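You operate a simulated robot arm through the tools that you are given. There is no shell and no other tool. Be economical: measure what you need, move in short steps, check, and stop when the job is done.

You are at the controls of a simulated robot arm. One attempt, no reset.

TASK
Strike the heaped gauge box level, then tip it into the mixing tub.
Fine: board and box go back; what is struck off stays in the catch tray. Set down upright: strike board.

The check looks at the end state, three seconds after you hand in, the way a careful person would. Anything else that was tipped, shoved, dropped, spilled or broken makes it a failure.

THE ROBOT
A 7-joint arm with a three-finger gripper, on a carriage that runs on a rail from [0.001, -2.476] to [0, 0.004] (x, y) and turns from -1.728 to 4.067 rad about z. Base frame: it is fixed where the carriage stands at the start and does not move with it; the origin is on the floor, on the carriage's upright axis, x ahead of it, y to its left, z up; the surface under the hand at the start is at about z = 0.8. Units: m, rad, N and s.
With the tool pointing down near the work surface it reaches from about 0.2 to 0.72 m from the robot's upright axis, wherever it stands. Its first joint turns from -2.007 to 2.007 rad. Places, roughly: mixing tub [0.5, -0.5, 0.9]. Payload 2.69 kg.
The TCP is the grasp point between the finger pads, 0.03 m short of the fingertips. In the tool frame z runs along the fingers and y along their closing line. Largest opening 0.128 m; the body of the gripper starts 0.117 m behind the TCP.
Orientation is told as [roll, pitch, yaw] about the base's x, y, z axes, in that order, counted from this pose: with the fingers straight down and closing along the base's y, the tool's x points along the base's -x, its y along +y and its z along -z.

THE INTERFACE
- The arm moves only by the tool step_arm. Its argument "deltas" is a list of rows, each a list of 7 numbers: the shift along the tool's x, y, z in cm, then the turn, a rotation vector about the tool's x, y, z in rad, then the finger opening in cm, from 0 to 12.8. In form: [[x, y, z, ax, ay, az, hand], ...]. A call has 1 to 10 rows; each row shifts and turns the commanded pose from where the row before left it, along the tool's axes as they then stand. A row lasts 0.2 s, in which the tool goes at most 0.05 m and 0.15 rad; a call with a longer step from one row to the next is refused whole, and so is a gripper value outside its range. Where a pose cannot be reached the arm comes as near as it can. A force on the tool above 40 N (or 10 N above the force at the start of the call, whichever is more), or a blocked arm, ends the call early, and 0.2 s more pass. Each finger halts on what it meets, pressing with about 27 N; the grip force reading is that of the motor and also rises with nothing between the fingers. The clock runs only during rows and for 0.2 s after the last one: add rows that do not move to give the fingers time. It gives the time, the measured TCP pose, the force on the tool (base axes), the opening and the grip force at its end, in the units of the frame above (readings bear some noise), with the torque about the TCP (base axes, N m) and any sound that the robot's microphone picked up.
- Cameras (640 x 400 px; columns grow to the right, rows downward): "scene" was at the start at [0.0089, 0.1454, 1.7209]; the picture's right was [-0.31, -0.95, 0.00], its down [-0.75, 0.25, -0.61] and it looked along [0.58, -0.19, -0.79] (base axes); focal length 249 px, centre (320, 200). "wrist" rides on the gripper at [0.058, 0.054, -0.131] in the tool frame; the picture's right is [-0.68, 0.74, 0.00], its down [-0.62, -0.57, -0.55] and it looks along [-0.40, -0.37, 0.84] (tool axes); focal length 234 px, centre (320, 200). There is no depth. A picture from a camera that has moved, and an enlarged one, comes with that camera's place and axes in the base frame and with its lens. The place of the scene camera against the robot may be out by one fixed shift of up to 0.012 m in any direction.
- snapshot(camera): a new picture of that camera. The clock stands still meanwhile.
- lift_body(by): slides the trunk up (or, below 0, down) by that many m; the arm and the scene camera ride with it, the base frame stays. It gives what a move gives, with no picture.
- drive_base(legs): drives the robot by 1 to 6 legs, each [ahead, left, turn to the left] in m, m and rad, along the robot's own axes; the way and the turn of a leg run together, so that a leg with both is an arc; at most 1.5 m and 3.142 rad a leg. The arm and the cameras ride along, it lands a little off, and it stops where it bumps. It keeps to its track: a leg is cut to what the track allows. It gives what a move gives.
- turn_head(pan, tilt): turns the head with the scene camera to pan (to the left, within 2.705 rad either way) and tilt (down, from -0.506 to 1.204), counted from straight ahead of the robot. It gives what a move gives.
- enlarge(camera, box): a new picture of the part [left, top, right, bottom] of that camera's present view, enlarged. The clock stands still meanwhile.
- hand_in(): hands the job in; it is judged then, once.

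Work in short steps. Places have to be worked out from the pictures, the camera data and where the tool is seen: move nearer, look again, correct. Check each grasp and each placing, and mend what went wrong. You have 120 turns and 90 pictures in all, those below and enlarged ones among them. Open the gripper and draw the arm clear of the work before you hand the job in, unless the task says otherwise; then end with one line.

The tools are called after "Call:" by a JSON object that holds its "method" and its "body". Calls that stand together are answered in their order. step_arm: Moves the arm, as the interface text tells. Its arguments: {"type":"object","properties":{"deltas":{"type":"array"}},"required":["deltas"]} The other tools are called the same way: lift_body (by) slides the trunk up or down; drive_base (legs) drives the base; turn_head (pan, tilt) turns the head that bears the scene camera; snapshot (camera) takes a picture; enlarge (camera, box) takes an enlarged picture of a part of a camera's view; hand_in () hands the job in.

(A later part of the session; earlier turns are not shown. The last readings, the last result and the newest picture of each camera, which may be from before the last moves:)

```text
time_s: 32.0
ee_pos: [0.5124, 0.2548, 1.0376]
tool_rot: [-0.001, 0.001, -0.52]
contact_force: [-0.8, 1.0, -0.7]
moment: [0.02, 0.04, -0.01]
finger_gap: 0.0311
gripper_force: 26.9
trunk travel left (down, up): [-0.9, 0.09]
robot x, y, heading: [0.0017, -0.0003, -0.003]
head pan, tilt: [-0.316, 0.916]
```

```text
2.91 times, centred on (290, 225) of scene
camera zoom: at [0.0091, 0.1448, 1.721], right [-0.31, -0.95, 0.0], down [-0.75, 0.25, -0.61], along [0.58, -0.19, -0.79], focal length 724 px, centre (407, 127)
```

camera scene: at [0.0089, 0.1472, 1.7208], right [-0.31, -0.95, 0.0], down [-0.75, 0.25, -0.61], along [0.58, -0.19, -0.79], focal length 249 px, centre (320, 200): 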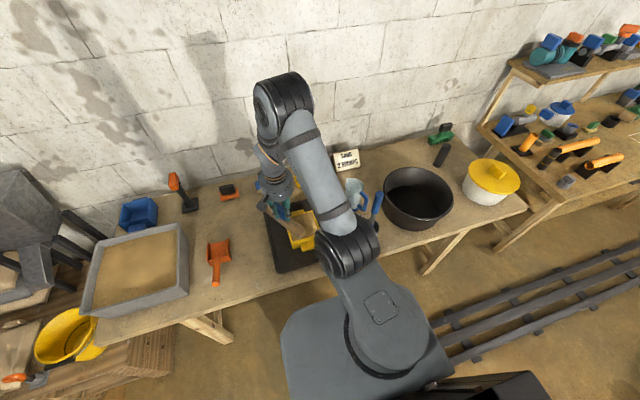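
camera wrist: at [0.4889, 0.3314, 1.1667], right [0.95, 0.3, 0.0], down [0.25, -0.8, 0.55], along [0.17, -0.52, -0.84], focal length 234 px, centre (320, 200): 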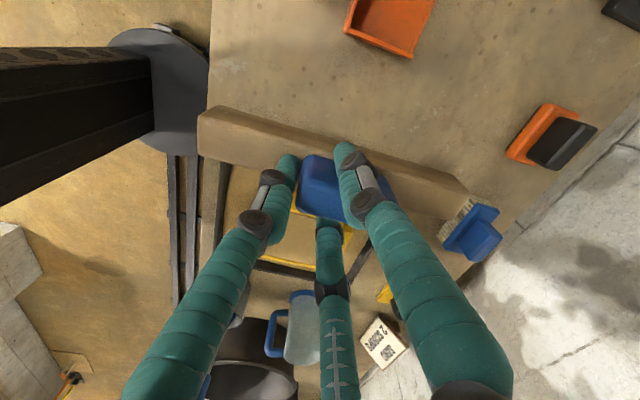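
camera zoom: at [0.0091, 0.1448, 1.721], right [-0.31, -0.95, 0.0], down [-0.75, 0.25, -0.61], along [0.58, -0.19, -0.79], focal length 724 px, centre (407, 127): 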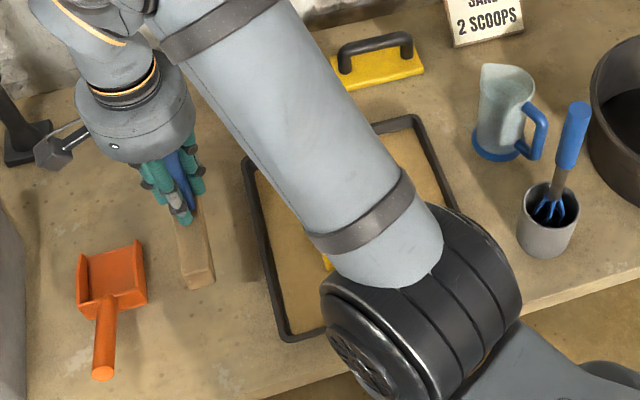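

The tray and box look fine. Now I put the board back: over TCP (0.53, 0.268), lower to just above the table.

Call:
{"method": "step_arm", "body": {"deltas": [[-0.86, 2.1, 0, 0, 0, 0, 1], [0, 0, 4, 0, 0, 0, 1], [0, 0, 4, 0, 0, 0, 1], [0, 0, 4, 0, 0, 0, 1], [0, 0, 3.0, 0, 0, 0, 1], [0, 0, 0.8, 0, 0, 0, 1], [0, 0, 0, 0, 0, 0, 1]]}}

Call:
{"method": "step_arm", "body": {"deltas": [[0, 0, 0.3, 0, 0, 0, 1], [0, 0, 0.2, 0, 0, 0, 1], [0, 0, 0, 0, 0, 0, 1]]}}

```text
time_s: 33.6
ee_pos: [0.5311, 0.2704, 0.88]
tool_rot: [0.0, -0.001, -0.521]
contact_force: [0.3, -0.1, -1.5]
moment: [-0.01, 0.01, 0.01]
finger_gap: 0.0311
gripper_force: 27.5
trunk travel left (down, up): [-0.9, 0.09]
robot x, y, heading: [-0.0057, 0.0038, 0.003]
head pan, tilt: [-0.316, 0.916]
```

```text
time_s: 34.4
ee_pos: [0.5304, 0.2697, 0.8759]
tool_rot: [0.001, 0.001, -0.518]
contact_force: [0.3, -0.5, -2.2]
moment: [-0.01, 0.04, -0.01]
finger_gap: 0.0309
gripper_force: 27.5
trunk travel left (down, up): [-0.9, 0.09]
robot x, y, heading: [0.0001, -0.0009, 0.001]
head pan, tilt: [-0.316, 0.916]
```

Free at 0.876. Lower in small steps until the table is felt.

Call:
{"method": "step_arm", "body": {"deltas": [[0, 0, 0.2, 0, 0, 0, 1], [0, 0, 0.15, 0, 0, 0, 1], [0, 0, 0, 0, 0, 0, 1]]}}

Call:
{"method": "step_arm", "body": {"deltas": [[0, 0, 0.15, 0, 0, 0, 1], [0, 0, 0.1, 0, 0, 0, 1], [0, 0, 0, 0, 0, 0, 1]]}}

```text
time_s: 35.2
ee_pos: [0.5322, 0.2685, 0.8722]
tool_rot: [0.0, 0.001, -0.52]
contact_force: [-0.8, -0.3, -1.8]
moment: [-0.02, 0.03, 0.01]
finger_gap: 0.0312
gripper_force: 26.7
trunk travel left (down, up): [-0.9, 0.09]
robot x, y, heading: [-0.0014, 0.0012, 0.003]
head pan, tilt: [-0.316, 0.916]
```

```text
time_s: 36.0
ee_pos: [0.5313, 0.2704, 0.8705]
tool_rot: [0.0, -0.001, -0.521]
contact_force: [-0.4, -0.2, -0.9]
moment: [0.01, 0.07, 0.0]
finger_gap: 0.0308
gripper_force: 27.3
trunk travel left (down, up): [-0.9, 0.09]
robot x, y, heading: [-0.0019, 0.0021, -0.004]
head pan, tilt: [-0.316, 0.916]
```

Call:
{"method": "step_arm", "body": {"deltas": [[0, 0, 0.1, 0, 0, 0, 1], [0, 0, 0, 0, 0, 0, 1]]}}

Call:
{"method": "step_arm", "body": {"deltas": [[0, 0, 0.1, 0, 0, 0, 1], [0, 0, 0, 0, 0, 0, 1]]}}

```text
time_s: 36.6
ee_pos: [0.53, 0.2684, 0.8698]
tool_rot: [0.001, 0.0, -0.518]
contact_force: [-0.3, -0.4, 3.6]
moment: [-0.09, 0.16, -0.01]
finger_gap: 0.0311
gripper_force: 26.5
trunk travel left (down, up): [-0.9, 0.09]
robot x, y, heading: [-0.0018, 0.0022, -0.002]
head pan, tilt: [-0.316, 0.916]
```

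```text
time_s: 37.2
ee_pos: [0.5317, 0.2694, 0.87]
tool_rot: [0.003, -0.001, -0.521]
contact_force: [2.7, -0.2, 15.7]
moment: [-0.04, 0.08, -0.03]
finger_gap: 0.0311
gripper_force: 26.6
trunk travel left (down, up): [-0.9, 0.09]
robot x, y, heading: [-0.0017, -0.0001, -0.002]
head pan, tilt: [-0.316, 0.916]
```

The board stands on the table. I relieve the press slightly and open the hand, then rise.

Call:
{"method": "step_arm", "body": {"deltas": [[0, 0, -0.1, 0, 0, 0, 1], [0, 0, 0, 0, 0, 0, 4], [0, 0, 0, 0, 0, 0, 6], [0, 0, 0, 0, 0, 0, 8], [0, 0, 0, 0, 0, 0, 10], [0, 0, 0, 0, 0, 0, 12], [0, 0, 0, 0, 0, 0, 12.8], [0, 0, -1, 0, 0, 0, 12.8], [0, 0, -3, 0, 0, 0, 12.8], [0, 0, -4, 0, 0, 0, 12.8]]}}

Call:
{"method": "step_arm", "body": {"deltas": [[0, 0, -5, 0, 0, 0, 12.8], [0, 0, -5, 0, 0, 0, 12.8], [0, 0, -5, 0, 0, 0, 12.8]]}}

Call:
{"method": "snapshot", "body": {"camera": "wrist"}}

Call:
{"method": "enlarge", "body": {"camera": "scene", "box": [180, 160, 400, 290]}}

```text
time_s: 39.4
ee_pos: [0.5288, 0.2719, 0.95]
tool_rot: [0.0, 0.0, -0.52]
contact_force: [-0.3, 0.5, 0.7]
moment: [0.01, -0.02, 0.02]
finger_gap: 0.1279
gripper_force: 0.1
trunk travel left (down, up): [-0.9, 0.09]
robot x, y, heading: [0.0006, 0.0012, 0.002]
head pan, tilt: [-0.316, 0.916]
```

```text
time_s: 40.2
ee_pos: [0.5291, 0.2691, 1.0989]
tool_rot: [0.001, 0.0, -0.519]
contact_force: [-0.3, 0.7, 0.7]
moment: [0.0, -0.02, 0.01]
finger_gap: 0.1281
gripper_force: 0.1
trunk travel left (down, up): [-0.9, 0.09]
robot x, y, heading: [0.0003, 0.0008, -0.0]
head pan, tilt: [-0.316, 0.916]
```

```text
52 pictures are left
camera wrist: at [0.5053, 0.3442, 1.2285], right [0.95, 0.3, 0.0], down [0.25, -0.8, 0.55], along [0.17, -0.52, -0.84], focal length 234 px, centre (320, 200)
```

wrist: 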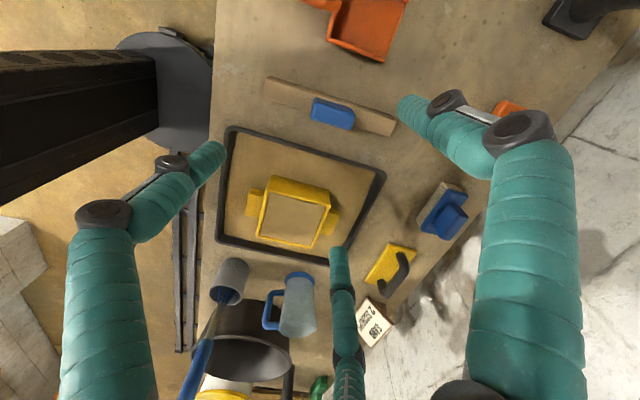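

```text
2.91 times, centred on (290, 225) of scene
camera zoom: at [0.0072, 0.1445, 1.7209], right [-0.31, -0.95, 0.0], down [-0.75, 0.25, -0.61], along [0.58, -0.19, -0.79], focal length 724 px, centre (407, 127)
```

zoom: 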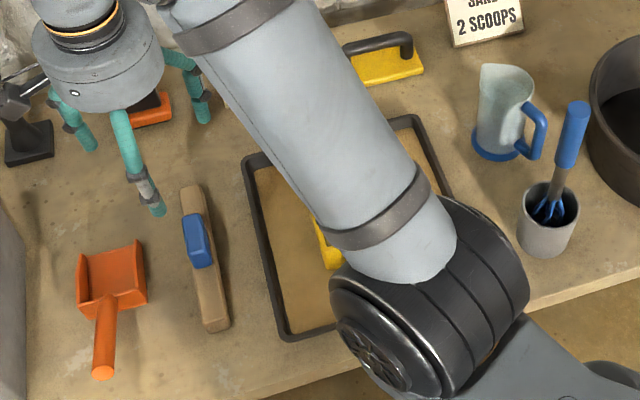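

The board is back, upright. Now the box: zoom in on it.

Call:
{"method": "enlarge", "body": {"camera": "wrist", "box": [210, 120, 400, 270]}}

```text
2.67 times, centred on (305, 195) of wrist
camera zoom: at [0.5053, 0.3442, 1.2285], right [0.95, 0.3, 0.0], down [0.25, -0.8, 0.55], along [0.17, -0.52, -0.84], focal length 624 px, centre (360, 213)
```

zoom: 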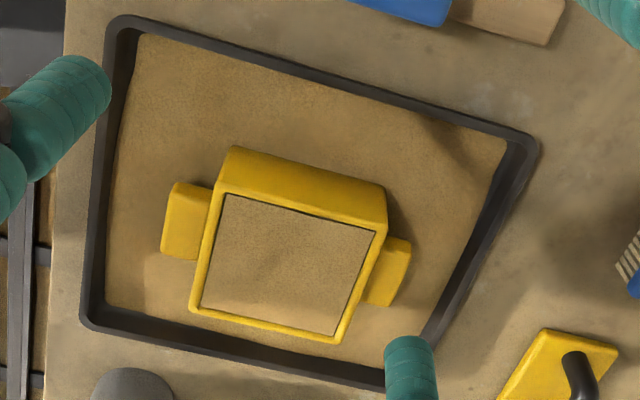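

Box: outer x 0.481–0.600, y −0.005–0.113, rim z≈0.864. The three-jaw hand can't span it, so I'll pinch the −y wall (one jaw inside, two outside). First turn back to yaw 0, move above that wall with the jaws half closed.

Call:
{"method": "step_arm", "body": {"deltas": [[0, 0, 0, 0, 0, -0.13, 10], [0, 0, 0, 0, 0, -0.13, 8], [0, 0, 0, 0, 0, -0.13, 6], [0, 0, 0, 0, 0, -0.13, 4.6], [-0.3, -4.6, 0, 0, 0, 0, 4.6], [-0.3, -4.6, 0, 0, 0, 0, 4.6], [-0.3, -4.6, 0, 0, 0, 0, 4.6], [-0.3, -4.6, 0, 0, 0, 0, 4.6], [0, -4.6, 0, 0, 0, 0, 4.6], [0, -4.6, 0, 0, 0, 0, 4.6]]}}

Call:
{"method": "step_arm", "body": {"deltas": [[0, 0, 4, 0, 0, 0, 4.6], [0, 0, 4, 0, 0, 0, 4.6], [0, 0, 4, 0, 0, 0, 4.6], [0, 0, 3, 0, 0, 0, 4.6], [0, 0, 0, 0, 0, 0, 4.6]]}}

Call:
{"method": "snapshot", "body": {"camera": "wrist"}}

Call:
{"method": "enlarge", "body": {"camera": "scene", "box": [240, 160, 400, 260]}}

```text
time_s: 42.4
ee_pos: [0.5421, -0.0099, 1.0954]
tool_rot: [0.002, 0.0, 0.0]
contact_force: [0.0, -0.9, 0.1]
moment: [0.03, 0.03, -0.02]
finger_gap: 0.0458
gripper_force: 0.1
trunk travel left (down, up): [-0.9, 0.09]
robot x, y, heading: [-0.0004, 0.0008, 0.001]
head pan, tilt: [-0.316, 0.916]
```

```text
time_s: 43.6
ee_pos: [0.5411, -0.0052, 0.9492]
tool_rot: [0.0, 0.001, 0.0]
contact_force: [0.1, 0.6, 0.0]
moment: [-0.03, 0.01, 0.04]
finger_gap: 0.0462
gripper_force: 0.0
trunk travel left (down, up): [-0.9, 0.09]
robot x, y, heading: [0.0022, 0.0039, 0.002]
head pan, tilt: [-0.316, 0.916]
```

```text
49 pictures are left
camera wrist: at [0.4821, 0.0473, 1.0795], right [0.68, 0.74, 0.0], down [0.62, -0.57, 0.55], along [0.4, -0.37, -0.84], focal length 234 px, centre (320, 200)
```

wrist: 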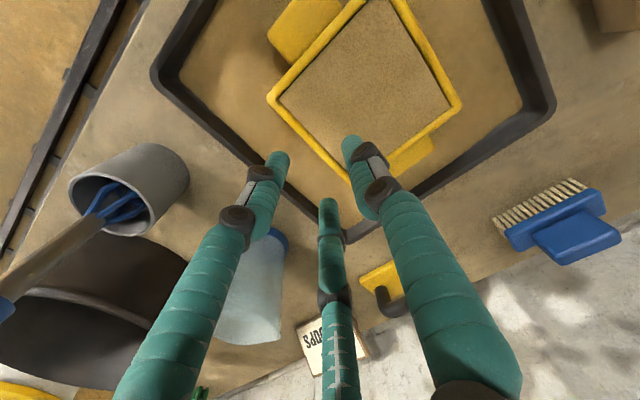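

```text
4.00 times, centred on (320, 210) of scene
camera zoom: at [0.0084, 0.1455, 1.7209], right [-0.31, -0.95, 0.0], down [-0.75, 0.25, -0.61], along [0.58, -0.19, -0.79], focal length 995 px, centre (320, 160)
```

zoom: 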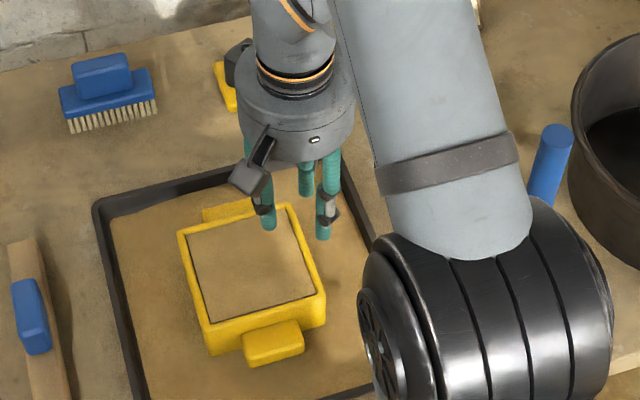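

The sand looks level. The −y wall lies at y≈−0.010…0.001. I shift −3.5 mm in y and lower until the tips are just above the rim.

Call:
{"method": "step_arm", "body": {"deltas": [[0, -0.35, 1.5, 0, 0, 0, 4.6], [0, 0, 1.5, 0, 0, 0, 4.6], [0, 0, 1.5, 0, 0, 0, 4.6], [0, 0, 0, 0, 0, 0, 4.6]]}}

Call:
{"method": "enlarge", "body": {"camera": "wrist", "box": [220, 20, 480, 240]}}

Call:
{"method": "enlarge", "body": {"camera": "scene", "box": [270, 170, 360, 250]}}

```text
time_s: 44.6
ee_pos: [0.5432, -0.0113, 0.9028]
tool_rot: [-0.001, 0.0, 0.001]
contact_force: [-0.7, 0.3, 0.6]
moment: [-0.01, -0.02, -0.01]
finger_gap: 0.0459
gripper_force: 0.1
trunk travel left (down, up): [-0.9, 0.09]
robot x, y, heading: [0.0001, 0.0015, -0.003]
head pan, tilt: [-0.316, 0.916]
```

```text
1.82 times, centred on (350, 130) of wrist
camera zoom: at [0.4837, 0.0426, 1.0331], right [0.68, 0.74, 0.0], down [0.62, -0.57, 0.55], along [0.4, -0.37, -0.84], focal length 426 px, centre (266, 327)
```

zoom: 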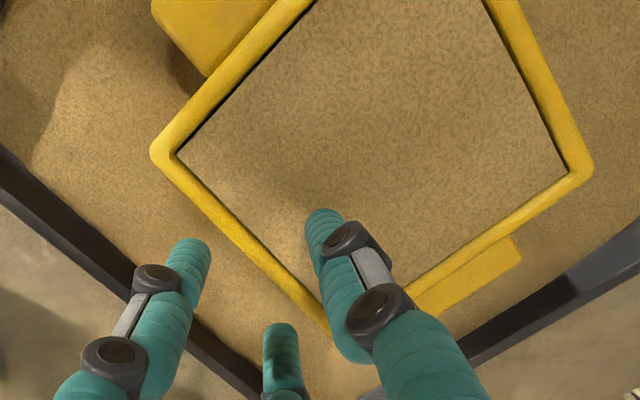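

```text
5.00 times, centred on (315, 210) of scene
camera zoom: at [0.0085, 0.1454, 1.7209], right [-0.31, -0.95, 0.0], down [-0.75, 0.25, -0.61], along [0.58, -0.19, -0.79], focal length 1244 px, centre (345, 150)
```

zoom: 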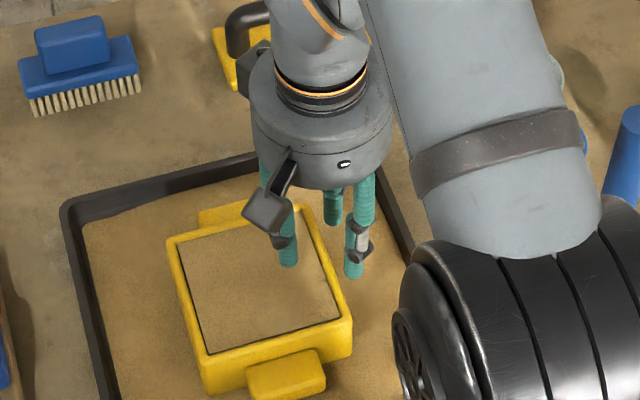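

Tips are at rim level: inner jaw ~11 mm from the wall, outer jaws ~6 mm. I shift 2.5 mm toward −y and lower carefully, checking whether the inner jaw goes into the sand.

Call:
{"method": "step_arm", "body": {"deltas": [[0, -0.25, 0, 0, 0, 0, 4.6], [0, 0, 0.5, 0, 0, 0, 4.6], [0, 0, 0.5, 0, 0, 0, 4.6], [0, 0, 0, 0, 0, 0, 4.6]]}}

Call:
{"method": "step_arm", "body": {"deltas": [[0, 0, 0.3, 0, 0, 0, 4.6], [0, 0, 0.3, 0, 0, 0, 4.6], [0, 0, 0, 0, 0, 0, 4.6]]}}

Call:
{"method": "enlarge", "body": {"camera": "wrist", "box": [220, 20, 480, 240]}}

```text
time_s: 45.6
ee_pos: [0.5428, -0.0125, 0.8953]
tool_rot: [0.001, 0.0, 0.0]
contact_force: [-0.7, -0.3, 0.6]
moment: [0.02, -0.02, -0.01]
finger_gap: 0.0457
gripper_force: 0.1
trunk travel left (down, up): [-0.9, 0.09]
robot x, y, heading: [0.0007, -0.0005, 0.003]
head pan, tilt: [-0.316, 0.916]
```

```text
time_s: 46.4
ee_pos: [0.5433, -0.0121, 0.8885]
tool_rot: [0.001, -0.001, -0.002]
contact_force: [-0.4, 0.6, -0.3]
moment: [0.02, -0.01, 0.05]
finger_gap: 0.0461
gripper_force: 0.0
trunk travel left (down, up): [-0.9, 0.09]
robot x, y, heading: [-0.0009, -0.0006, -0.005]
head pan, tilt: [-0.316, 0.916]
```

```text
1.82 times, centred on (350, 130) of wrist
camera zoom: at [0.4844, 0.0407, 1.0176], right [0.68, 0.74, 0.0], down [0.62, -0.57, 0.55], along [0.4, -0.37, -0.84], focal length 426 px, centre (266, 327)
```

zoom: 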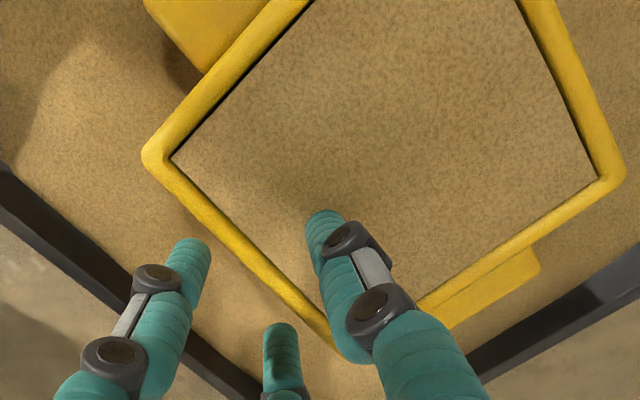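

No force yet with tips about rim level. Continue 6 mm.

Call:
{"method": "step_arm", "body": {"deltas": [[0, 0, 0.3, 0, 0, 0, 4.6], [0, 0, 0.3, 0, 0, 0, 4.6], [0, 0, 0, 0, 0, 0, 4.6]]}}

Call:
{"method": "step_arm", "body": {"deltas": [[0, 0, 0.3, 0, 0, 0, 4.6], [0, 0, 0.3, 0, 0, 0, 4.6], [0, 0, 0, 0, 0, 0, 4.6]]}}

Call:
{"method": "enlarge", "body": {"camera": "wrist", "box": [220, 20, 480, 240]}}

```text
time_s: 47.2
ee_pos: [0.5436, -0.0125, 0.8812]
tool_rot: [0.001, 0.0, 0.001]
contact_force: [0.5, -1.0, 0.0]
moment: [-0.01, -0.01, 0.0]
finger_gap: 0.046
gripper_force: 0.1
trunk travel left (down, up): [-0.9, 0.09]
robot x, y, heading: [0.0016, 0.0051, -0.001]
head pan, tilt: [-0.316, 0.916]
```

```text
time_s: 48.0
ee_pos: [0.5435, -0.0136, 0.8771]
tool_rot: [-0.002, -0.001, 0.001]
contact_force: [0.1, 0.3, -0.7]
moment: [0.02, -0.01, 0.02]
finger_gap: 0.046
gripper_force: 0.0
trunk travel left (down, up): [-0.9, 0.09]
robot x, y, heading: [-0.001, -0.0015, 0.0]
head pan, tilt: [-0.316, 0.916]
```

```text
1.82 times, centred on (350, 130) of wrist
camera zoom: at [0.4844, 0.0402, 1.0054], right [0.68, 0.74, 0.0], down [0.62, -0.57, 0.55], along [0.4, -0.37, -0.84], focal length 426 px, centre (266, 327)
```

zoom: 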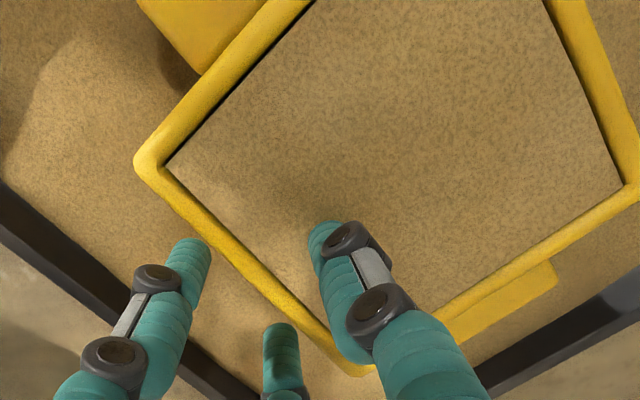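

The inner jaw enters the sand without resistance. I lower to TCP≈0.856 and then close gently.

Call:
{"method": "step_arm", "body": {"deltas": [[0, 0, 0.5, 0, 0, 0, 4.6], [0, 0, 0.5, 0, 0, 0, 4.6], [0, 0, 0.5, 0, 0, 0, 4.6], [0, 0, 0.4, 0, 0, 0, 4.6], [0, 0, 0, 0, 0, 0, 4.6]]}}

Call:
{"method": "step_arm", "body": {"deltas": [[0, 0, 0, 0, 0, 0, 3.5], [0, 0, 0, 0, 0, 0, 2.5], [0, 0, 0, 0, 0, 0, 1.5], [0, 0, 0, 0, 0, 0, 0.5], [0, 0, 0, 0, 0, 0, 0.2], [0, 0, 0, 0, 0, 0, 0.2], [0, 0, 0, 0, 0, 0, 0.2]]}}

Call:
{"method": "enlarge", "body": {"camera": "wrist", "box": [180, 0, 500, 260]}}

Call:
{"method": "enlarge", "body": {"camera": "scene", "box": [270, 170, 360, 250]}}

```text
time_s: 49.2
ee_pos: [0.5433, -0.0134, 0.8571]
tool_rot: [0.001, -0.001, -0.001]
contact_force: [0.2, -0.1, 0.4]
moment: [0.01, -0.03, 0.03]
finger_gap: 0.0459
gripper_force: 0.0
trunk travel left (down, up): [-0.9, 0.09]
robot x, y, heading: [0.0024, -0.0036, -0.0]
head pan, tilt: [-0.316, 0.916]
```

```text
time_s: 50.8
ee_pos: [0.5427, -0.0132, 0.8564]
tool_rot: [0.001, 0.001, 0.001]
contact_force: [-2.4, -2.6, -0.7]
moment: [0.0, 0.05, 0.12]
finger_gap: 0.0148
gripper_force: 27.2
trunk travel left (down, up): [-0.9, 0.09]
robot x, y, heading: [0.0002, 0.0021, 0.002]
head pan, tilt: [-0.316, 0.916]
```

```text
1.54 times, centred on (340, 130) of wrist
camera zoom: at [0.4837, 0.0405, 0.9863], right [0.68, 0.74, 0.0], down [0.62, -0.57, 0.55], along [0.4, -0.37, -0.84], focal length 360 px, centre (289, 308)
```

zoom: 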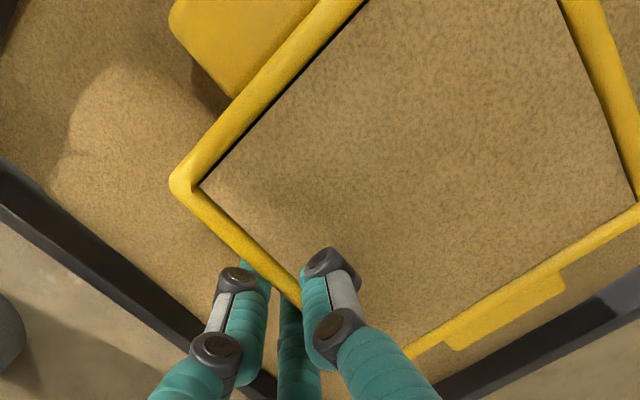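

```text
5.00 times, centred on (315, 210) of scene
camera zoom: at [0.0091, 0.1449, 1.7209], right [-0.31, -0.95, 0.0], down [-0.75, 0.25, -0.61], along [0.58, -0.19, -0.79], focal length 1244 px, centre (345, 150)
```

zoom: 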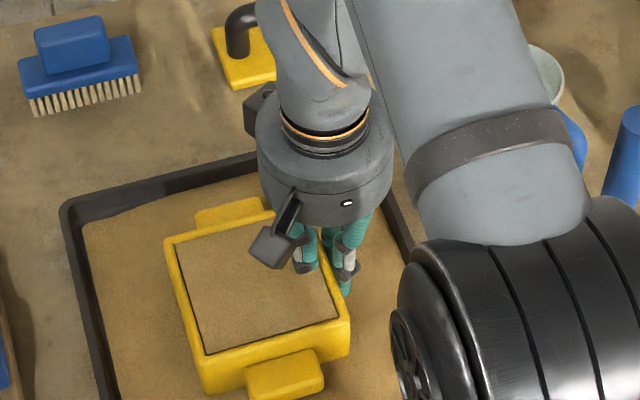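

The wall is pinched (gap 0.0148, 27 N). I lift just a few mm and check weight, moment and droop.

Call:
{"method": "step_arm", "body": {"deltas": [[0, 0, -0.3, 0, 0, 0, 0.2], [0, 0, -0.3, 0, 0, 0, 0.2], [0, 0, -0.3, 0, 0, 0, 0.2], [0, 0, 0, 0, 0, 0, 0.2]]}}

Call:
{"method": "enlarge", "body": {"camera": "wrist", "box": [180, 0, 500, 260]}}

Call:
{"method": "enlarge", "body": {"camera": "scene", "box": [270, 170, 360, 250]}}

```text
time_s: 51.8
ee_pos: [0.544, -0.014, 0.8658]
tool_rot: [0.001, 0.003, 0.0]
contact_force: [-0.7, -0.2, -12.5]
moment: [-0.73, -0.02, 0.0]
finger_gap: 0.0149
gripper_force: 26.8
trunk travel left (down, up): [-0.9, 0.09]
robot x, y, heading: [-0.0002, -0.0007, 0.002]
head pan, tilt: [-0.316, 0.916]
```

```text
1.54 times, centred on (340, 130) of wrist
camera zoom: at [0.4853, 0.04, 0.9952], right [0.68, 0.74, 0.0], down [0.62, -0.57, 0.55], along [0.4, -0.37, -0.84], focal length 360 px, centre (289, 308)
```

zoom: 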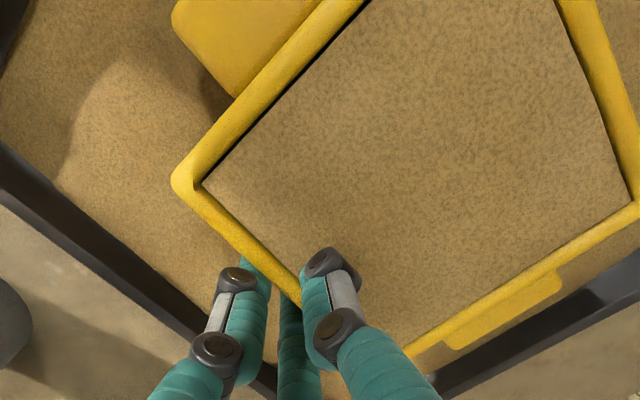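

```text
5.00 times, centred on (315, 210) of scene
camera zoom: at [0.0105, 0.1455, 1.7209], right [-0.31, -0.95, 0.0], down [-0.76, 0.25, -0.61], along [0.58, -0.19, -0.79], focal length 1244 px, centre (345, 150)
```

zoom: 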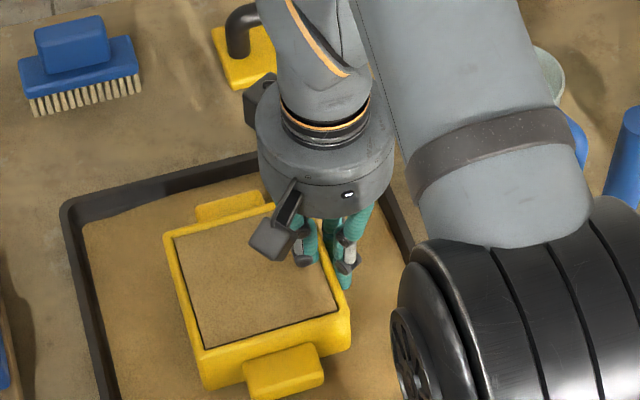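

The whole weight (12.5 N) is carried with no visible droop. I keep lifting slowly.

Call:
{"method": "step_arm", "body": {"deltas": [[0, 0, -0.5, 0, 0, 0, 0.2], [0, 0, -1, 0, 0, 0, 0.2], [0, 0, -1.5, 0, 0, 0, 0.2], [0, 0, -2, 0, 0, 0, 0.2], [0, 0, -2, 0, 0, 0, 0.2], [0, 0, -2, 0, 0, 0, 0.2], [0, 0, -2, 0, 0, 0, 0.2], [0, 0, -2, 0, 0, 0, 0.2], [0, 0, -1, 0, 0, 0, 0.2], [0, 0, 0, 0, 0, 0, 0.2]]}}

Call:
{"method": "step_arm", "body": {"deltas": [[0, 0, -1, 0, 0, 0, 0.2], [0, 0, -2, 0, 0, 0, 0.2], [0, 0, -3, 0, 0, 0, 0.2], [0, 0, -3, 0, 0, 0, 0.2], [0, 0, -3, 0, 0, 0, 0.2], [0, 0, -3, 0, 0, 0, 0.2], [0, 0, -3, 0, 0, 0, 0.2], [0, 0, -1, 0, 0, 0, 0.2], [0, 0, 0, 0, 0, 0, 0.2]]}}

Call:
{"method": "snapshot", "body": {"camera": "wrist"}}

Call:
{"method": "snapshot", "body": {"camera": "scene"}}

```text
time_s: 54.0
ee_pos: [0.543, -0.0151, 1.0061]
tool_rot: [0.002, 0.002, 0.0]
contact_force: [-0.5, 0.3, -11.4]
moment: [-0.74, -0.01, 0.03]
finger_gap: 0.015
gripper_force: 27.2
trunk travel left (down, up): [-0.9, 0.09]
robot x, y, heading: [-0.0004, 0.0017, -0.003]
head pan, tilt: [-0.316, 0.916]
```

```text
time_s: 56.0
ee_pos: [0.5449, -0.0145, 1.1961]
tool_rot: [0.0, 0.003, 0.001]
contact_force: [0.0, 0.3, -12.9]
moment: [-0.72, 0.0, -0.02]
finger_gap: 0.0149
gripper_force: 27.2
trunk travel left (down, up): [-0.9, 0.09]
robot x, y, heading: [0.0025, -0.001, -0.0]
head pan, tilt: [-0.316, 0.916]
```

```text
39 pictures are left
camera wrist: at [0.4867, 0.04, 1.3259], right [0.68, 0.74, 0.0], down [0.62, -0.57, 0.55], along [0.4, -0.37, -0.84], focal length 234 px, centre (320, 200)
```

wrist: 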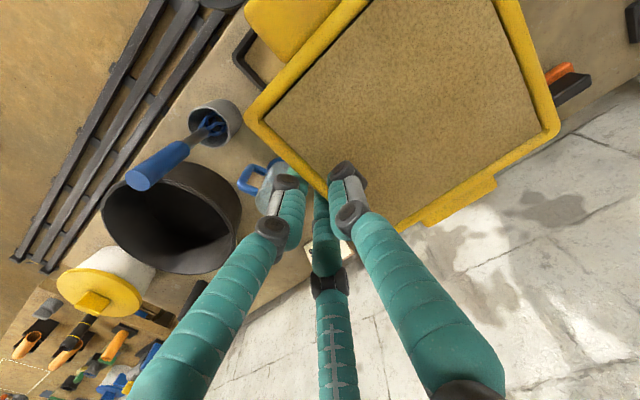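

```text
38 pictures are left
camera scene: at [0.0105, 0.1455, 1.7209], right [-0.31, -0.95, 0.0], down [-0.76, 0.25, -0.61], along [0.58, -0.19, -0.79], focal length 249 px, centre (320, 200)
```

scene: 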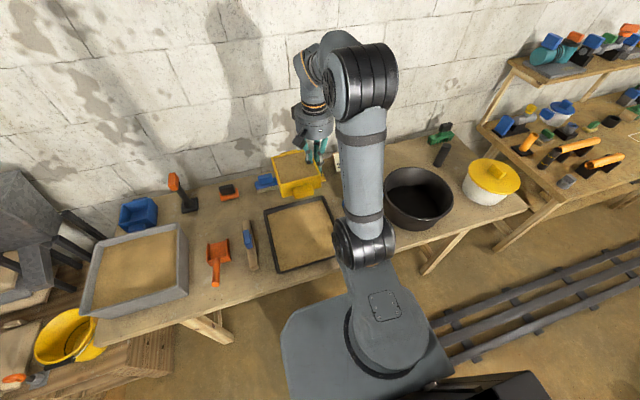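

The box hangs level. Whisk handle top is about z 1.09, so I raise the trunk 5 cm for clearance and drive along the rail toward the tub in gentle legs.

Call:
{"method": "lift_body", "body": {"by": 0.05}}

Call:
{"method": "drive_base", "body": {"legs": [[0, -0.1, 0], [0, -0.15, 0], [0, -0.15, 0]]}}

Call:
{"method": "snapshot", "body": {"camera": "wrist"}}

Call:
{"method": "snapshot", "body": {"camera": "scene"}}

```text
time_s: 56.9
ee_pos: [0.5451, -0.0136, 1.2457]
tool_rot: [-0.001, 0.002, -0.001]
contact_force: [-0.1, 0.3, -12.2]
moment: [-0.73, 0.0, 0.0]
finger_gap: 0.015
gripper_force: 26.7
trunk travel left (down, up): [-0.95, 0.04]
robot x, y, heading: [-0.0011, -0.002, 0.0]
head pan, tilt: [-0.316, 0.916]
```

```text
time_s: 60.0
ee_pos: [0.546, -0.4126, 1.246]
tool_rot: [-0.001, 0.002, -0.003]
contact_force: [-0.1, 0.9, -12.3]
moment: [-0.75, 0.0, -0.01]
finger_gap: 0.0151
gripper_force: 27.0
trunk travel left (down, up): [-0.95, 0.04]
robot x, y, heading: [-0.0011, -0.3978, -0.001]
head pan, tilt: [-0.316, 0.916]
```

```text
37 pictures are left
camera wrist: at [0.4869, -0.3582, 1.3757], right [0.68, 0.74, 0.0], down [0.62, -0.57, 0.55], along [0.4, -0.37, -0.84], focal length 234 px, centre (320, 200)
```

wrist: 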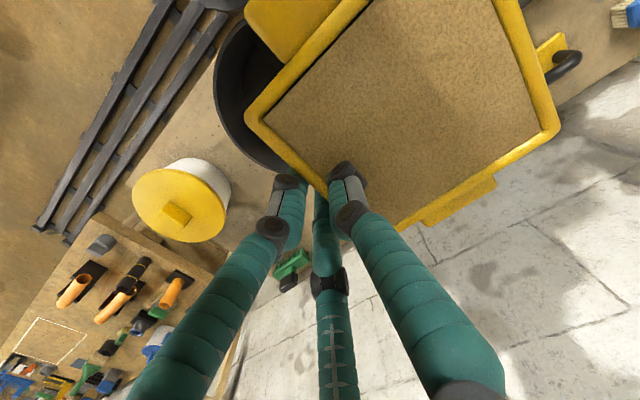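

```text
36 pictures are left
camera scene: at [0.011, -0.2516, 1.7707], right [-0.31, -0.95, 0.0], down [-0.75, 0.25, -0.61], along [0.58, -0.19, -0.79], focal length 249 px, centre (320, 200)
```

scene: 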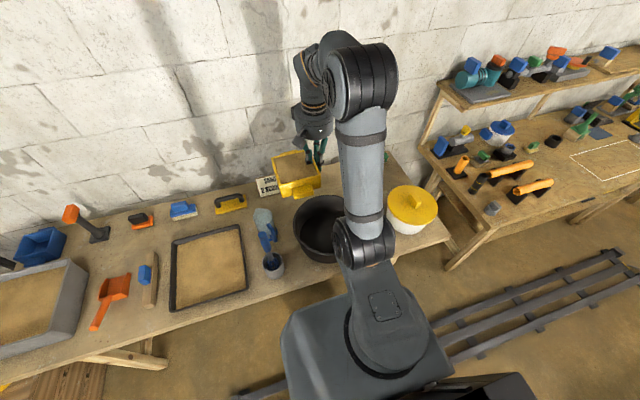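

Tub centre works out to about (0.50, −0.437), rim radius ~0.14, rim z≈0.92. I line the carriage up with it, then yaw the tool +90° so the pinched wall faces away from the robot.

Call:
{"method": "drive_base", "body": {"legs": [[0, -0.028, 0]]}}

Call:
{"method": "step_arm", "body": {"deltas": [[0, 0, 0, 0, 0, -0.08, 0.2], [0, 0, 0, 0, 0, -0.12, 0.2], [0, 0, 0, 0, 0, -0.12, 0.2], [0, 0, 0, 0, 0, -0.12, 0.2], [0, 0, 0, 0, 0, -0.12, 0.2], [0, 0, 0, 0, 0, -0.12, 0.2], [0, 0, 0, 0, 0, -0.08, 0.2]]}}

Call:
{"method": "step_arm", "body": {"deltas": [[0, 0, 0, 0, 0, -0.08, 0.2], [0, 0, 0, 0, 0, -0.12, 0.2], [0, 0, 0, 0, 0, -0.12, 0.2], [0, 0, 0, 0, 0, -0.12, 0.2], [0, 0, 0, 0, 0, -0.12, 0.2], [0, 0, 0, 0, 0, -0.12, 0.2], [0, 0, 0, 0, 0, -0.12, 0.2], [0, 0, 0, 0, 0, 0, 0.2]]}}

Call:
{"method": "snapshot", "body": {"camera": "scene"}}

Call:
{"method": "snapshot", "body": {"camera": "wrist"}}

```text
time_s: 60.9
ee_pos: [0.5447, -0.4365, 1.2456]
tool_rot: [-0.003, 0.0, 0.001]
contact_force: [-0.2, 0.7, -12.0]
moment: [-0.81, 0.03, -0.02]
finger_gap: 0.015
gripper_force: 26.5
trunk travel left (down, up): [-0.95, 0.04]
robot x, y, heading: [0.001, -0.4294, -0.003]
head pan, tilt: [-0.316, 0.916]
```

```text
time_s: 62.5
ee_pos: [0.5458, -0.4402, 1.246]
tool_rot: [0.001, 0.002, 0.764]
contact_force: [0.8, -0.1, -11.3]
moment: [-0.52, -0.53, -0.02]
finger_gap: 0.0151
gripper_force: 26.9
trunk travel left (down, up): [-0.95, 0.04]
robot x, y, heading: [-0.0032, -0.4267, -0.006]
head pan, tilt: [-0.316, 0.916]
```

```text
time_s: 64.2
ee_pos: [0.5448, -0.4407, 1.247]
tool_rot: [0.001, 0.0, 1.563]
contact_force: [0.7, -0.2, -11.2]
moment: [-0.02, -0.73, -0.03]
finger_gap: 0.0154
gripper_force: 26.8
trunk travel left (down, up): [-0.95, 0.04]
robot x, y, heading: [-0.0015, -0.4263, -0.002]
head pan, tilt: [-0.316, 0.916]
```

```text
35 pictures are left
camera scene: at [0.0108, -0.2817, 1.7709], right [-0.31, -0.95, 0.0], down [-0.75, 0.25, -0.61], along [0.58, -0.19, -0.79], focal length 249 px, centre (320, 200)
```

scene: 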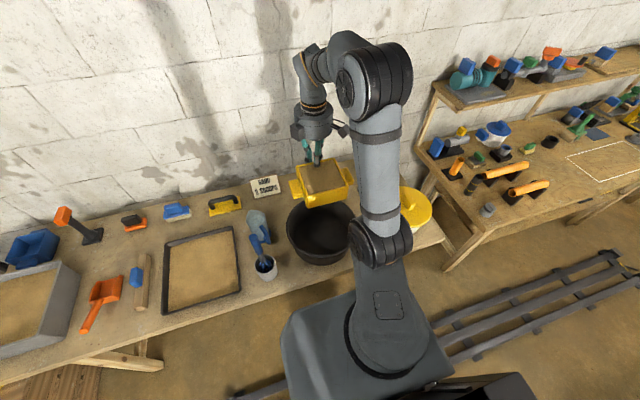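

```text
34 pictures are left
camera wrist: at [0.4908, -0.4979, 1.3759], right [-0.73, 0.68, 0.0], down [0.57, 0.61, 0.55], along [0.37, 0.4, -0.84], focal length 234 px, centre (320, 200)
```

wrist: 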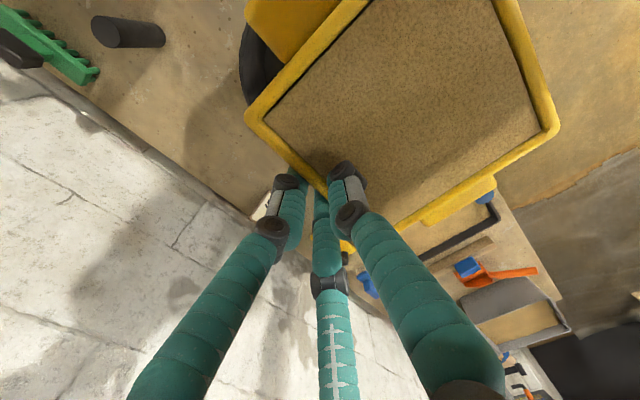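

Box is level above the tub. I move to TCP x≈0.58, lower 5 cm, and begin tilting (opening toward the robot) while shifting back so the lip stays over the tub centre.

Call:
{"method": "step_arm", "body": {"deltas": [[0, -1.2, 1.8, 0, 0, 0, 0.2], [0, -1.2, 1.8, 0, 0, 0, 0.2], [0, -1.2, 1.8, 0, 0, 0, 0.2], [0, 0, 0, 0, 0, 0, 0.2]]}}

Call:
{"method": "step_arm", "body": {"deltas": [[0, 0.5, 0, 0.1, 0, 0, 0.2], [0, 0.6, -0.06, 0.1, 0, 0, 0.2], [0, 0.59, -0.12, 0.1, 0, 0, 0.2], [0, 0.57, -0.18, 0.1, 0, 0, 0.2], [0, 0, 0, 0, 0, 0, 0.2]]}}

Call:
{"method": "snapshot", "body": {"camera": "scene"}}

Call:
{"method": "snapshot", "body": {"camera": "wrist"}}

```text
time_s: 65.2
ee_pos: [0.58, -0.4395, 1.1918]
tool_rot: [0.0, -0.002, 1.562]
contact_force: [-0.6, -0.4, -11.7]
moment: [-0.03, -0.78, 0.0]
finger_gap: 0.015
gripper_force: 27.1
trunk travel left (down, up): [-0.95, 0.04]
robot x, y, heading: [-0.0034, -0.4282, -0.004]
head pan, tilt: [-0.316, 0.916]
```

```text
time_s: 66.5
ee_pos: [0.5574, -0.4389, 1.1921]
tool_rot: [-0.397, -0.003, 1.563]
contact_force: [0.9, 0.4, -11.2]
moment: [0.01, -0.52, 0.0]
finger_gap: 0.0151
gripper_force: 26.5
trunk travel left (down, up): [-0.95, 0.04]
robot x, y, heading: [-0.0033, -0.4273, -0.001]
head pan, tilt: [-0.316, 0.916]
```

```text
33 pictures are left
camera scene: at [0.0122, -0.2819, 1.7709], right [-0.31, -0.95, 0.0], down [-0.76, 0.25, -0.61], along [0.58, -0.19, -0.79], focal length 249 px, centre (320, 200)
```

scene: 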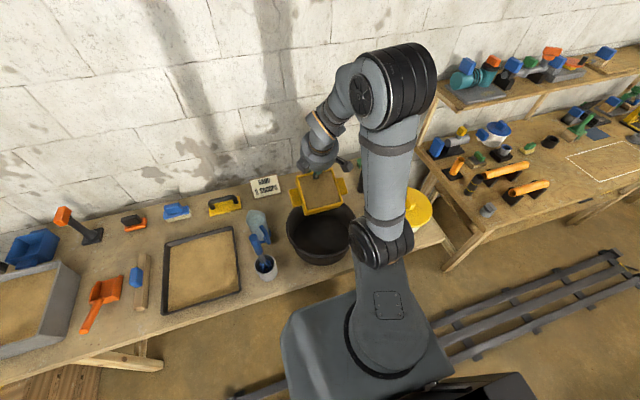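

```text
32 pictures are left
camera wrist: at [0.4576, -0.497, 1.2903], right [-0.67, 0.68, -0.28], down [0.31, 0.61, 0.73], along [0.67, 0.4, -0.63], focal length 234 px, centre (320, 200)
```

wrist: 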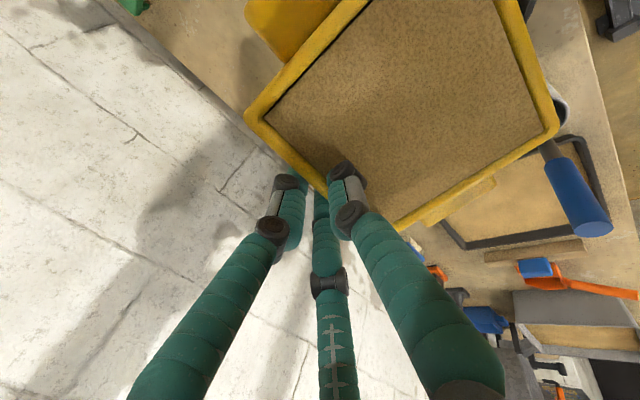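

Tilted 0.4 rad with nothing poured yet; the lip is over the tub. I continue tilting to ~1.1 rad.

Call:
{"method": "step_arm", "body": {"deltas": [[0, 0.55, -0.23, 0.12, 0, 0, 0.2], [0, 0.52, -0.3, 0.12, 0, 0, 0.2], [0, 0.48, -0.36, 0.12, 0, 0, 0.2], [0, 0.435, -0.41, 0.12, 0, 0, 0.2], [0, 0.38, -0.46, 0.12, 0, 0, 0.2], [0, 0.32, -0.5, 0.12, 0, 0, 0.2], [0, 0, 0, 0, 0, 0, 0.2]]}}

Call:
{"method": "snapshot", "body": {"camera": "scene"}}

Call:
{"method": "snapshot", "body": {"camera": "wrist"}}

```text
time_s: 68.0
ee_pos: [0.5522, -0.4401, 1.1931]
tool_rot: [-0.513, -0.002, 1.561]
contact_force: [0.6, -0.1, -10.7]
moment: [-0.01, -0.41, 0.03]
finger_gap: 0.0148
gripper_force: 27.1
out of reach, approached as far as the arm can: row 2, 3, 4, 5, 6
trunk travel left (down, up): [-0.95, 0.04]
robot x, y, heading: [-0.0017, -0.4284, -0.0]
head pan, tilt: [-0.316, 0.916]
```

```text
31 pictures are left
camera scene: at [0.0109, -0.282, 1.7709], right [-0.31, -0.95, 0.0], down [-0.75, 0.25, -0.61], along [0.58, -0.19, -0.79], focal length 249 px, centre (320, 200)
```

scene: 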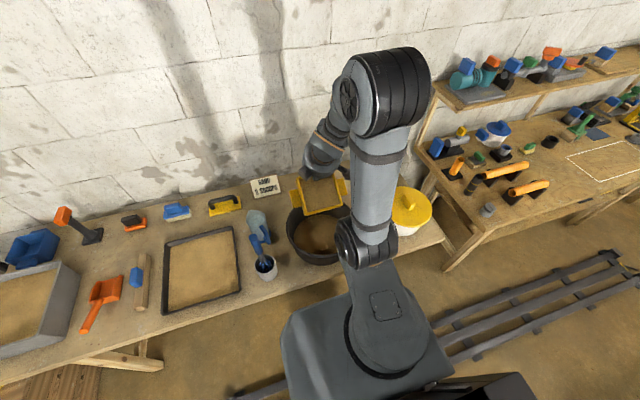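

```text
30 pictures are left
camera wrist: at [0.4399, -0.4967, 1.2789], right [-0.64, 0.68, -0.36], down [0.23, 0.61, 0.76], along [0.74, 0.4, -0.54], focal length 234 px, centre (320, 200)
```

wrist: 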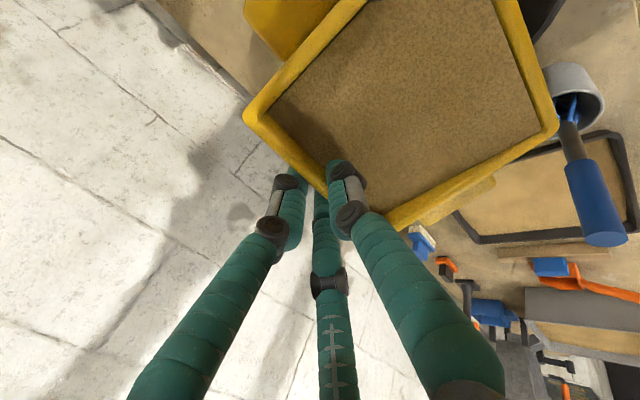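

The arm can't tilt further forward here (wrist limit near 0.51 rad); a little sand has run into the tub. I test with a small reverse step how the commanded pose stands.

Call:
{"method": "step_arm", "body": {"deltas": [[0, 0, 0, -0.08, 0, 0, 0.2], [0, 0, 0, 0, 0, 0, 0.2]]}}

```text
time_s: 68.7
ee_pos: [0.551, -0.4354, 1.1937]
tool_rot: [-0.435, 0.0, 1.565]
contact_force: [-0.2, 1.4, -11.2]
moment: [0.0, -0.48, -0.03]
finger_gap: 0.0149
gripper_force: 26.7
trunk travel left (down, up): [-0.95, 0.04]
robot x, y, heading: [-0.0018, -0.4278, -0.002]
head pan, tilt: [-0.316, 0.916]
```

The command follows the reached pose, so I level the box again and yaw a further 90°, to try tipping sideways instead (hand on the −y side, away from the whisk).

Call:
{"method": "step_arm", "body": {"deltas": [[0, 0, 0, -0.12, 0, 0, 0.2], [0, 0, 0, -0.12, 0, 0, 0.2], [0, 0, 0, -0.1, 0, 0, 0.2], [0, 0, 0, -0.095, 0, 0, 0.2], [0, 0, -2, 0, 0, 0, 0.2], [0, 0, -2, 0, 0, 0, 0.2], [0, 0, 0, 0, 0, 0, 0.2]]}}

Call:
{"method": "step_arm", "body": {"deltas": [[0, 0, 0, 0, 0, -0.08, 0.2], [0, 0, 0, 0, 0, -0.12, 0.2], [0, 0, 0, 0, 0, -0.12, 0.2], [0, 0, 0, 0, 0, -0.12, 0.2], [0, 0, 0, 0, 0, -0.12, 0.2], [0, 0, 0, 0, 0, -0.12, 0.2], [0, 0, 0, 0, 0, -0.12, 0.2], [0, 0, 0, 0, 0, 0, 0.2]]}}

```text
time_s: 70.2
ee_pos: [0.5532, -0.4381, 1.2321]
tool_rot: [0.0, -0.002, 1.564]
contact_force: [0.5, 0.2, -10.5]
moment: [0.03, -0.64, 0.0]
finger_gap: 0.0151
gripper_force: 26.9
trunk travel left (down, up): [-0.95, 0.04]
robot x, y, heading: [0.0019, -0.4291, 0.001]
head pan, tilt: [-0.316, 0.916]
```

```text
time_s: 72.0
ee_pos: [0.5508, -0.4384, 1.2328]
tool_rot: [0.0, -0.001, 2.365]
contact_force: [-1.1, -0.2, -11.2]
moment: [0.46, -0.47, 0.0]
finger_gap: 0.0152
gripper_force: 27.1
trunk travel left (down, up): [-0.95, 0.04]
robot x, y, heading: [-0.0003, -0.4256, -0.007]
head pan, tilt: [-0.316, 0.916]
```

Call:
{"method": "step_arm", "body": {"deltas": [[0, 0, 0, 0, 0, -0.08, 0.2], [0, 0, 0, 0, 0, -0.12, 0.2], [0, 0, 0, 0, 0, -0.12, 0.2], [0, 0, 0, 0, 0, -0.12, 0.2], [0, 0, 0, 0, 0, -0.12, 0.2], [0, 0, 0, 0, 0, -0.12, 0.2], [0, 0, 0, 0, 0, -0.1, 0.2], [0, 0, 0, 0, 0, 0, 0.2]]}}

Call:
{"method": "snapshot", "body": {"camera": "scene"}}

```text
time_s: 73.8
ee_pos: [0.5166, -0.3982, 1.219]
tool_rot: [-0.002, 0.001, 3.044]
contact_force: [-0.7, -0.5, -9.9]
moment: [0.64, -0.06, -0.01]
finger_gap: 0.0148
gripper_force: 27.1
out of reach, approached as far as the arm can: row 5, 6, 7
trunk travel left (down, up): [-0.95, 0.04]
robot x, y, heading: [-0.0008, -0.4285, -0.004]
head pan, tilt: [-0.316, 0.916]
```

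```text
29 pictures are left
camera scene: at [0.01, -0.2824, 1.7709], right [-0.31, -0.95, 0.0], down [-0.75, 0.25, -0.61], along [0.58, -0.19, -0.79], focal length 249 px, centre (320, 200)
```

scene: 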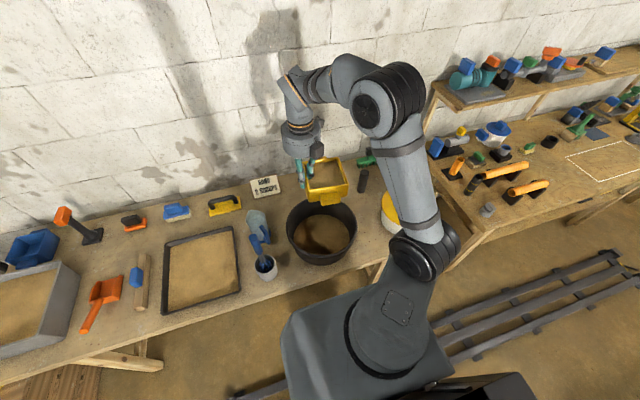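

Yaw is limited there. Sideways the other way (yaw 0, tilt toward −y, hand on the +y side, high above the whisk) is the alternative. I yaw back to 0 and raise.

Call:
{"method": "step_arm", "body": {"deltas": [[0, 0, -1, 0, 0, 0.08, 0.2], [0, 0, -1, 0, 0, 0.12, 0.2], [0, 0, -1, 0, 0, 0.13, 0.2], [0, 0, -1, 0, 0, 0.13, 0.2], [0, 0, -1, 0, 0, 0.13, 0.2], [0, 0, -1, 0, 0, 0.13, 0.2], [0, 0, -1, 0, 0, 0.13, 0.2], [0, 0, -1, 0, 0, 0.13, 0.2], [0, 0, 0, 0, 0, 0.13, 0.2], [0, 0, 0, 0, 0, 0.13, 0.2]]}}

Call:
{"method": "step_arm", "body": {"deltas": [[0, 0, 0, 0, 0, 0.13, 0.2], [0, 0, 0, 0, 0, 0.13, 0.2], [0, 0, 0, 0, 0, 0.13, 0.2], [0, 0, 0, 0, 0, 0.13, 0.2], [0, 0, 0, 0, 0, 0.13, 0.2], [0, 0, 0, 0, 0, 0.13, 0.2], [0, 0, 0, 0, 0, 0.13, 0.2], [0, 0, 0, 0, 0, 0.13, 0.2], [0, 0, 0, 0, 0, 0.13, 0.2], [0, 0, 0, 0, 0, 0.13, 0.2]]}}

Call:
{"method": "step_arm", "body": {"deltas": [[0, 0, 0, 0, 0, 0.13, 0.2], [0, 0, 0, 0, 0, 0.13, 0.2], [0, 0, 0, 0, 0, 0.13, 0.2], [0, 0, 0, 0, 0, 0.11, 0.2], [0, 0, 0, 0, 0, 0, 0.2]]}}

```text
time_s: 76.0
ee_pos: [0.5189, -0.3965, 1.3007]
tool_rot: [0.001, -0.002, 1.802]
contact_force: [0.8, 0.5, -11.6]
moment: [0.2, -0.62, 0.0]
finger_gap: 0.0148
gripper_force: 26.9
trunk travel left (down, up): [-0.95, 0.04]
robot x, y, heading: [0.0011, -0.4236, -0.001]
head pan, tilt: [-0.316, 0.916]
```

```text
time_s: 78.2
ee_pos: [0.5167, -0.3965, 1.3004]
tool_rot: [0.003, 0.001, 0.5]
contact_force: [-0.1, -1.0, -10.5]
moment: [-0.57, -0.36, 0.0]
finger_gap: 0.015
gripper_force: 26.9
trunk travel left (down, up): [-0.95, 0.04]
robot x, y, heading: [0.0025, -0.428, -0.004]
head pan, tilt: [-0.316, 0.916]
```

```text
time_s: 79.5
ee_pos: [0.5182, -0.3962, 1.3005]
tool_rot: [0.002, 0.003, 0.002]
contact_force: [-0.8, 0.1, -11.1]
moment: [-0.7, -0.04, 0.01]
finger_gap: 0.0149
gripper_force: 26.4
trunk travel left (down, up): [-0.95, 0.04]
robot x, y, heading: [-0.0011, -0.4226, -0.003]
head pan, tilt: [-0.316, 0.916]
```

Now over to TCP (0.495, −0.52), then tilt toward −y while shifting the TCP +y, checking reach.

Call:
{"method": "step_arm", "body": {"deltas": [[0.6, -3.1, 0, 0, 0, 0, 0.2], [0.6, -3.1, 0, 0, 0, 0, 0.2], [0.6, -3.1, 0, 0, 0, 0, 0.2], [0.5, -3.1, 0, 0, 0, 0, 0.2], [0, 0, 0, 0, 0, 0, 0.2]]}}

Call:
{"method": "step_arm", "body": {"deltas": [[0, 0.5, 0, 0.1, 0, 0, 0.2], [0, 0.6, -0.06, 0.12, 0, 0, 0.2], [0, 0.59, -0.13, 0.12, 0, 0, 0.2], [0, 0.57, -0.2, 0.12, 0, 0, 0.2], [0, 0.54, -0.27, 0.12, 0, 0, 0.2], [0, 0, 0, 0, 0, 0, 0.2]]}}

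Call:
{"method": "snapshot", "body": {"camera": "scene"}}

```text
time_s: 80.7
ee_pos: [0.4964, -0.5181, 1.2985]
tool_rot: [0.002, -0.001, 0.003]
contact_force: [-0.4, 0.5, -10.5]
moment: [-0.67, -0.02, -0.01]
finger_gap: 0.0153
gripper_force: 26.9
trunk travel left (down, up): [-0.95, 0.04]
robot x, y, heading: [0.0017, -0.4238, -0.003]
head pan, tilt: [-0.316, 0.916]
```

```text
time_s: 82.0
ee_pos: [0.4943, -0.4918, 1.2996]
tool_rot: [-0.579, -0.002, 0.003]
contact_force: [1.0, -0.2, -10.2]
moment: [-0.31, -0.01, 0.0]
finger_gap: 0.0148
gripper_force: 27.2
trunk travel left (down, up): [-0.95, 0.04]
robot x, y, heading: [0.0022, -0.43, -0.006]
head pan, tilt: [-0.316, 0.916]
```

```text
28 pictures are left
camera scene: at [0.0102, -0.2835, 1.771], right [-0.31, -0.95, 0.0], down [-0.75, 0.25, -0.61], along [0.58, -0.19, -0.79], focal length 249 px, centre (320, 200)
```

scene: 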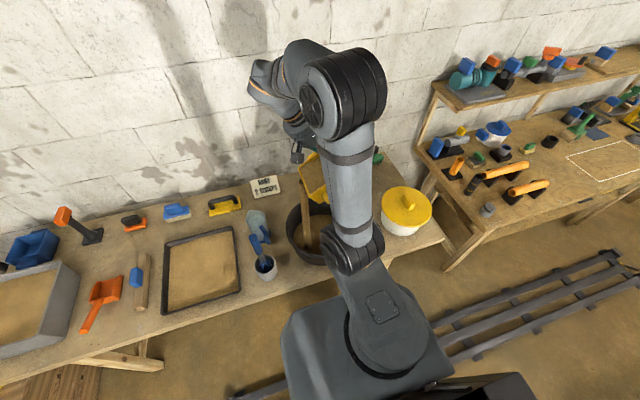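

Sideways tilting works and sand is streaming. I zoom in to verify it lands in the tub.

Call:
{"method": "enlarge", "body": {"camera": "scene", "box": [260, 120, 420, 290]}}

```text
2.35 times, centred on (340, 205) of scene
camera zoom: at [0.0102, -0.2835, 1.771], right [-0.31, -0.95, 0.0], down [-0.75, 0.25, -0.61], along [0.58, -0.19, -0.79], focal length 585 px, centre (273, 188)
```

zoom: 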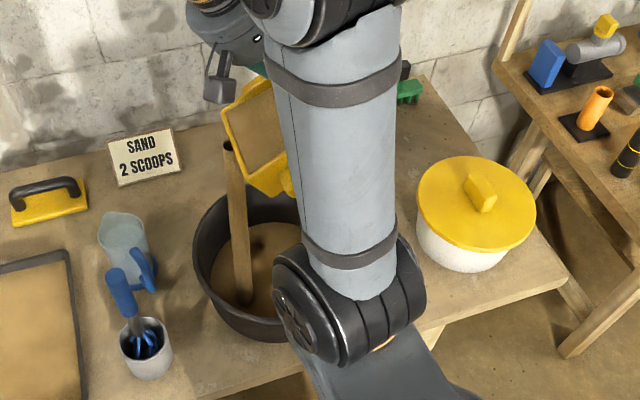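

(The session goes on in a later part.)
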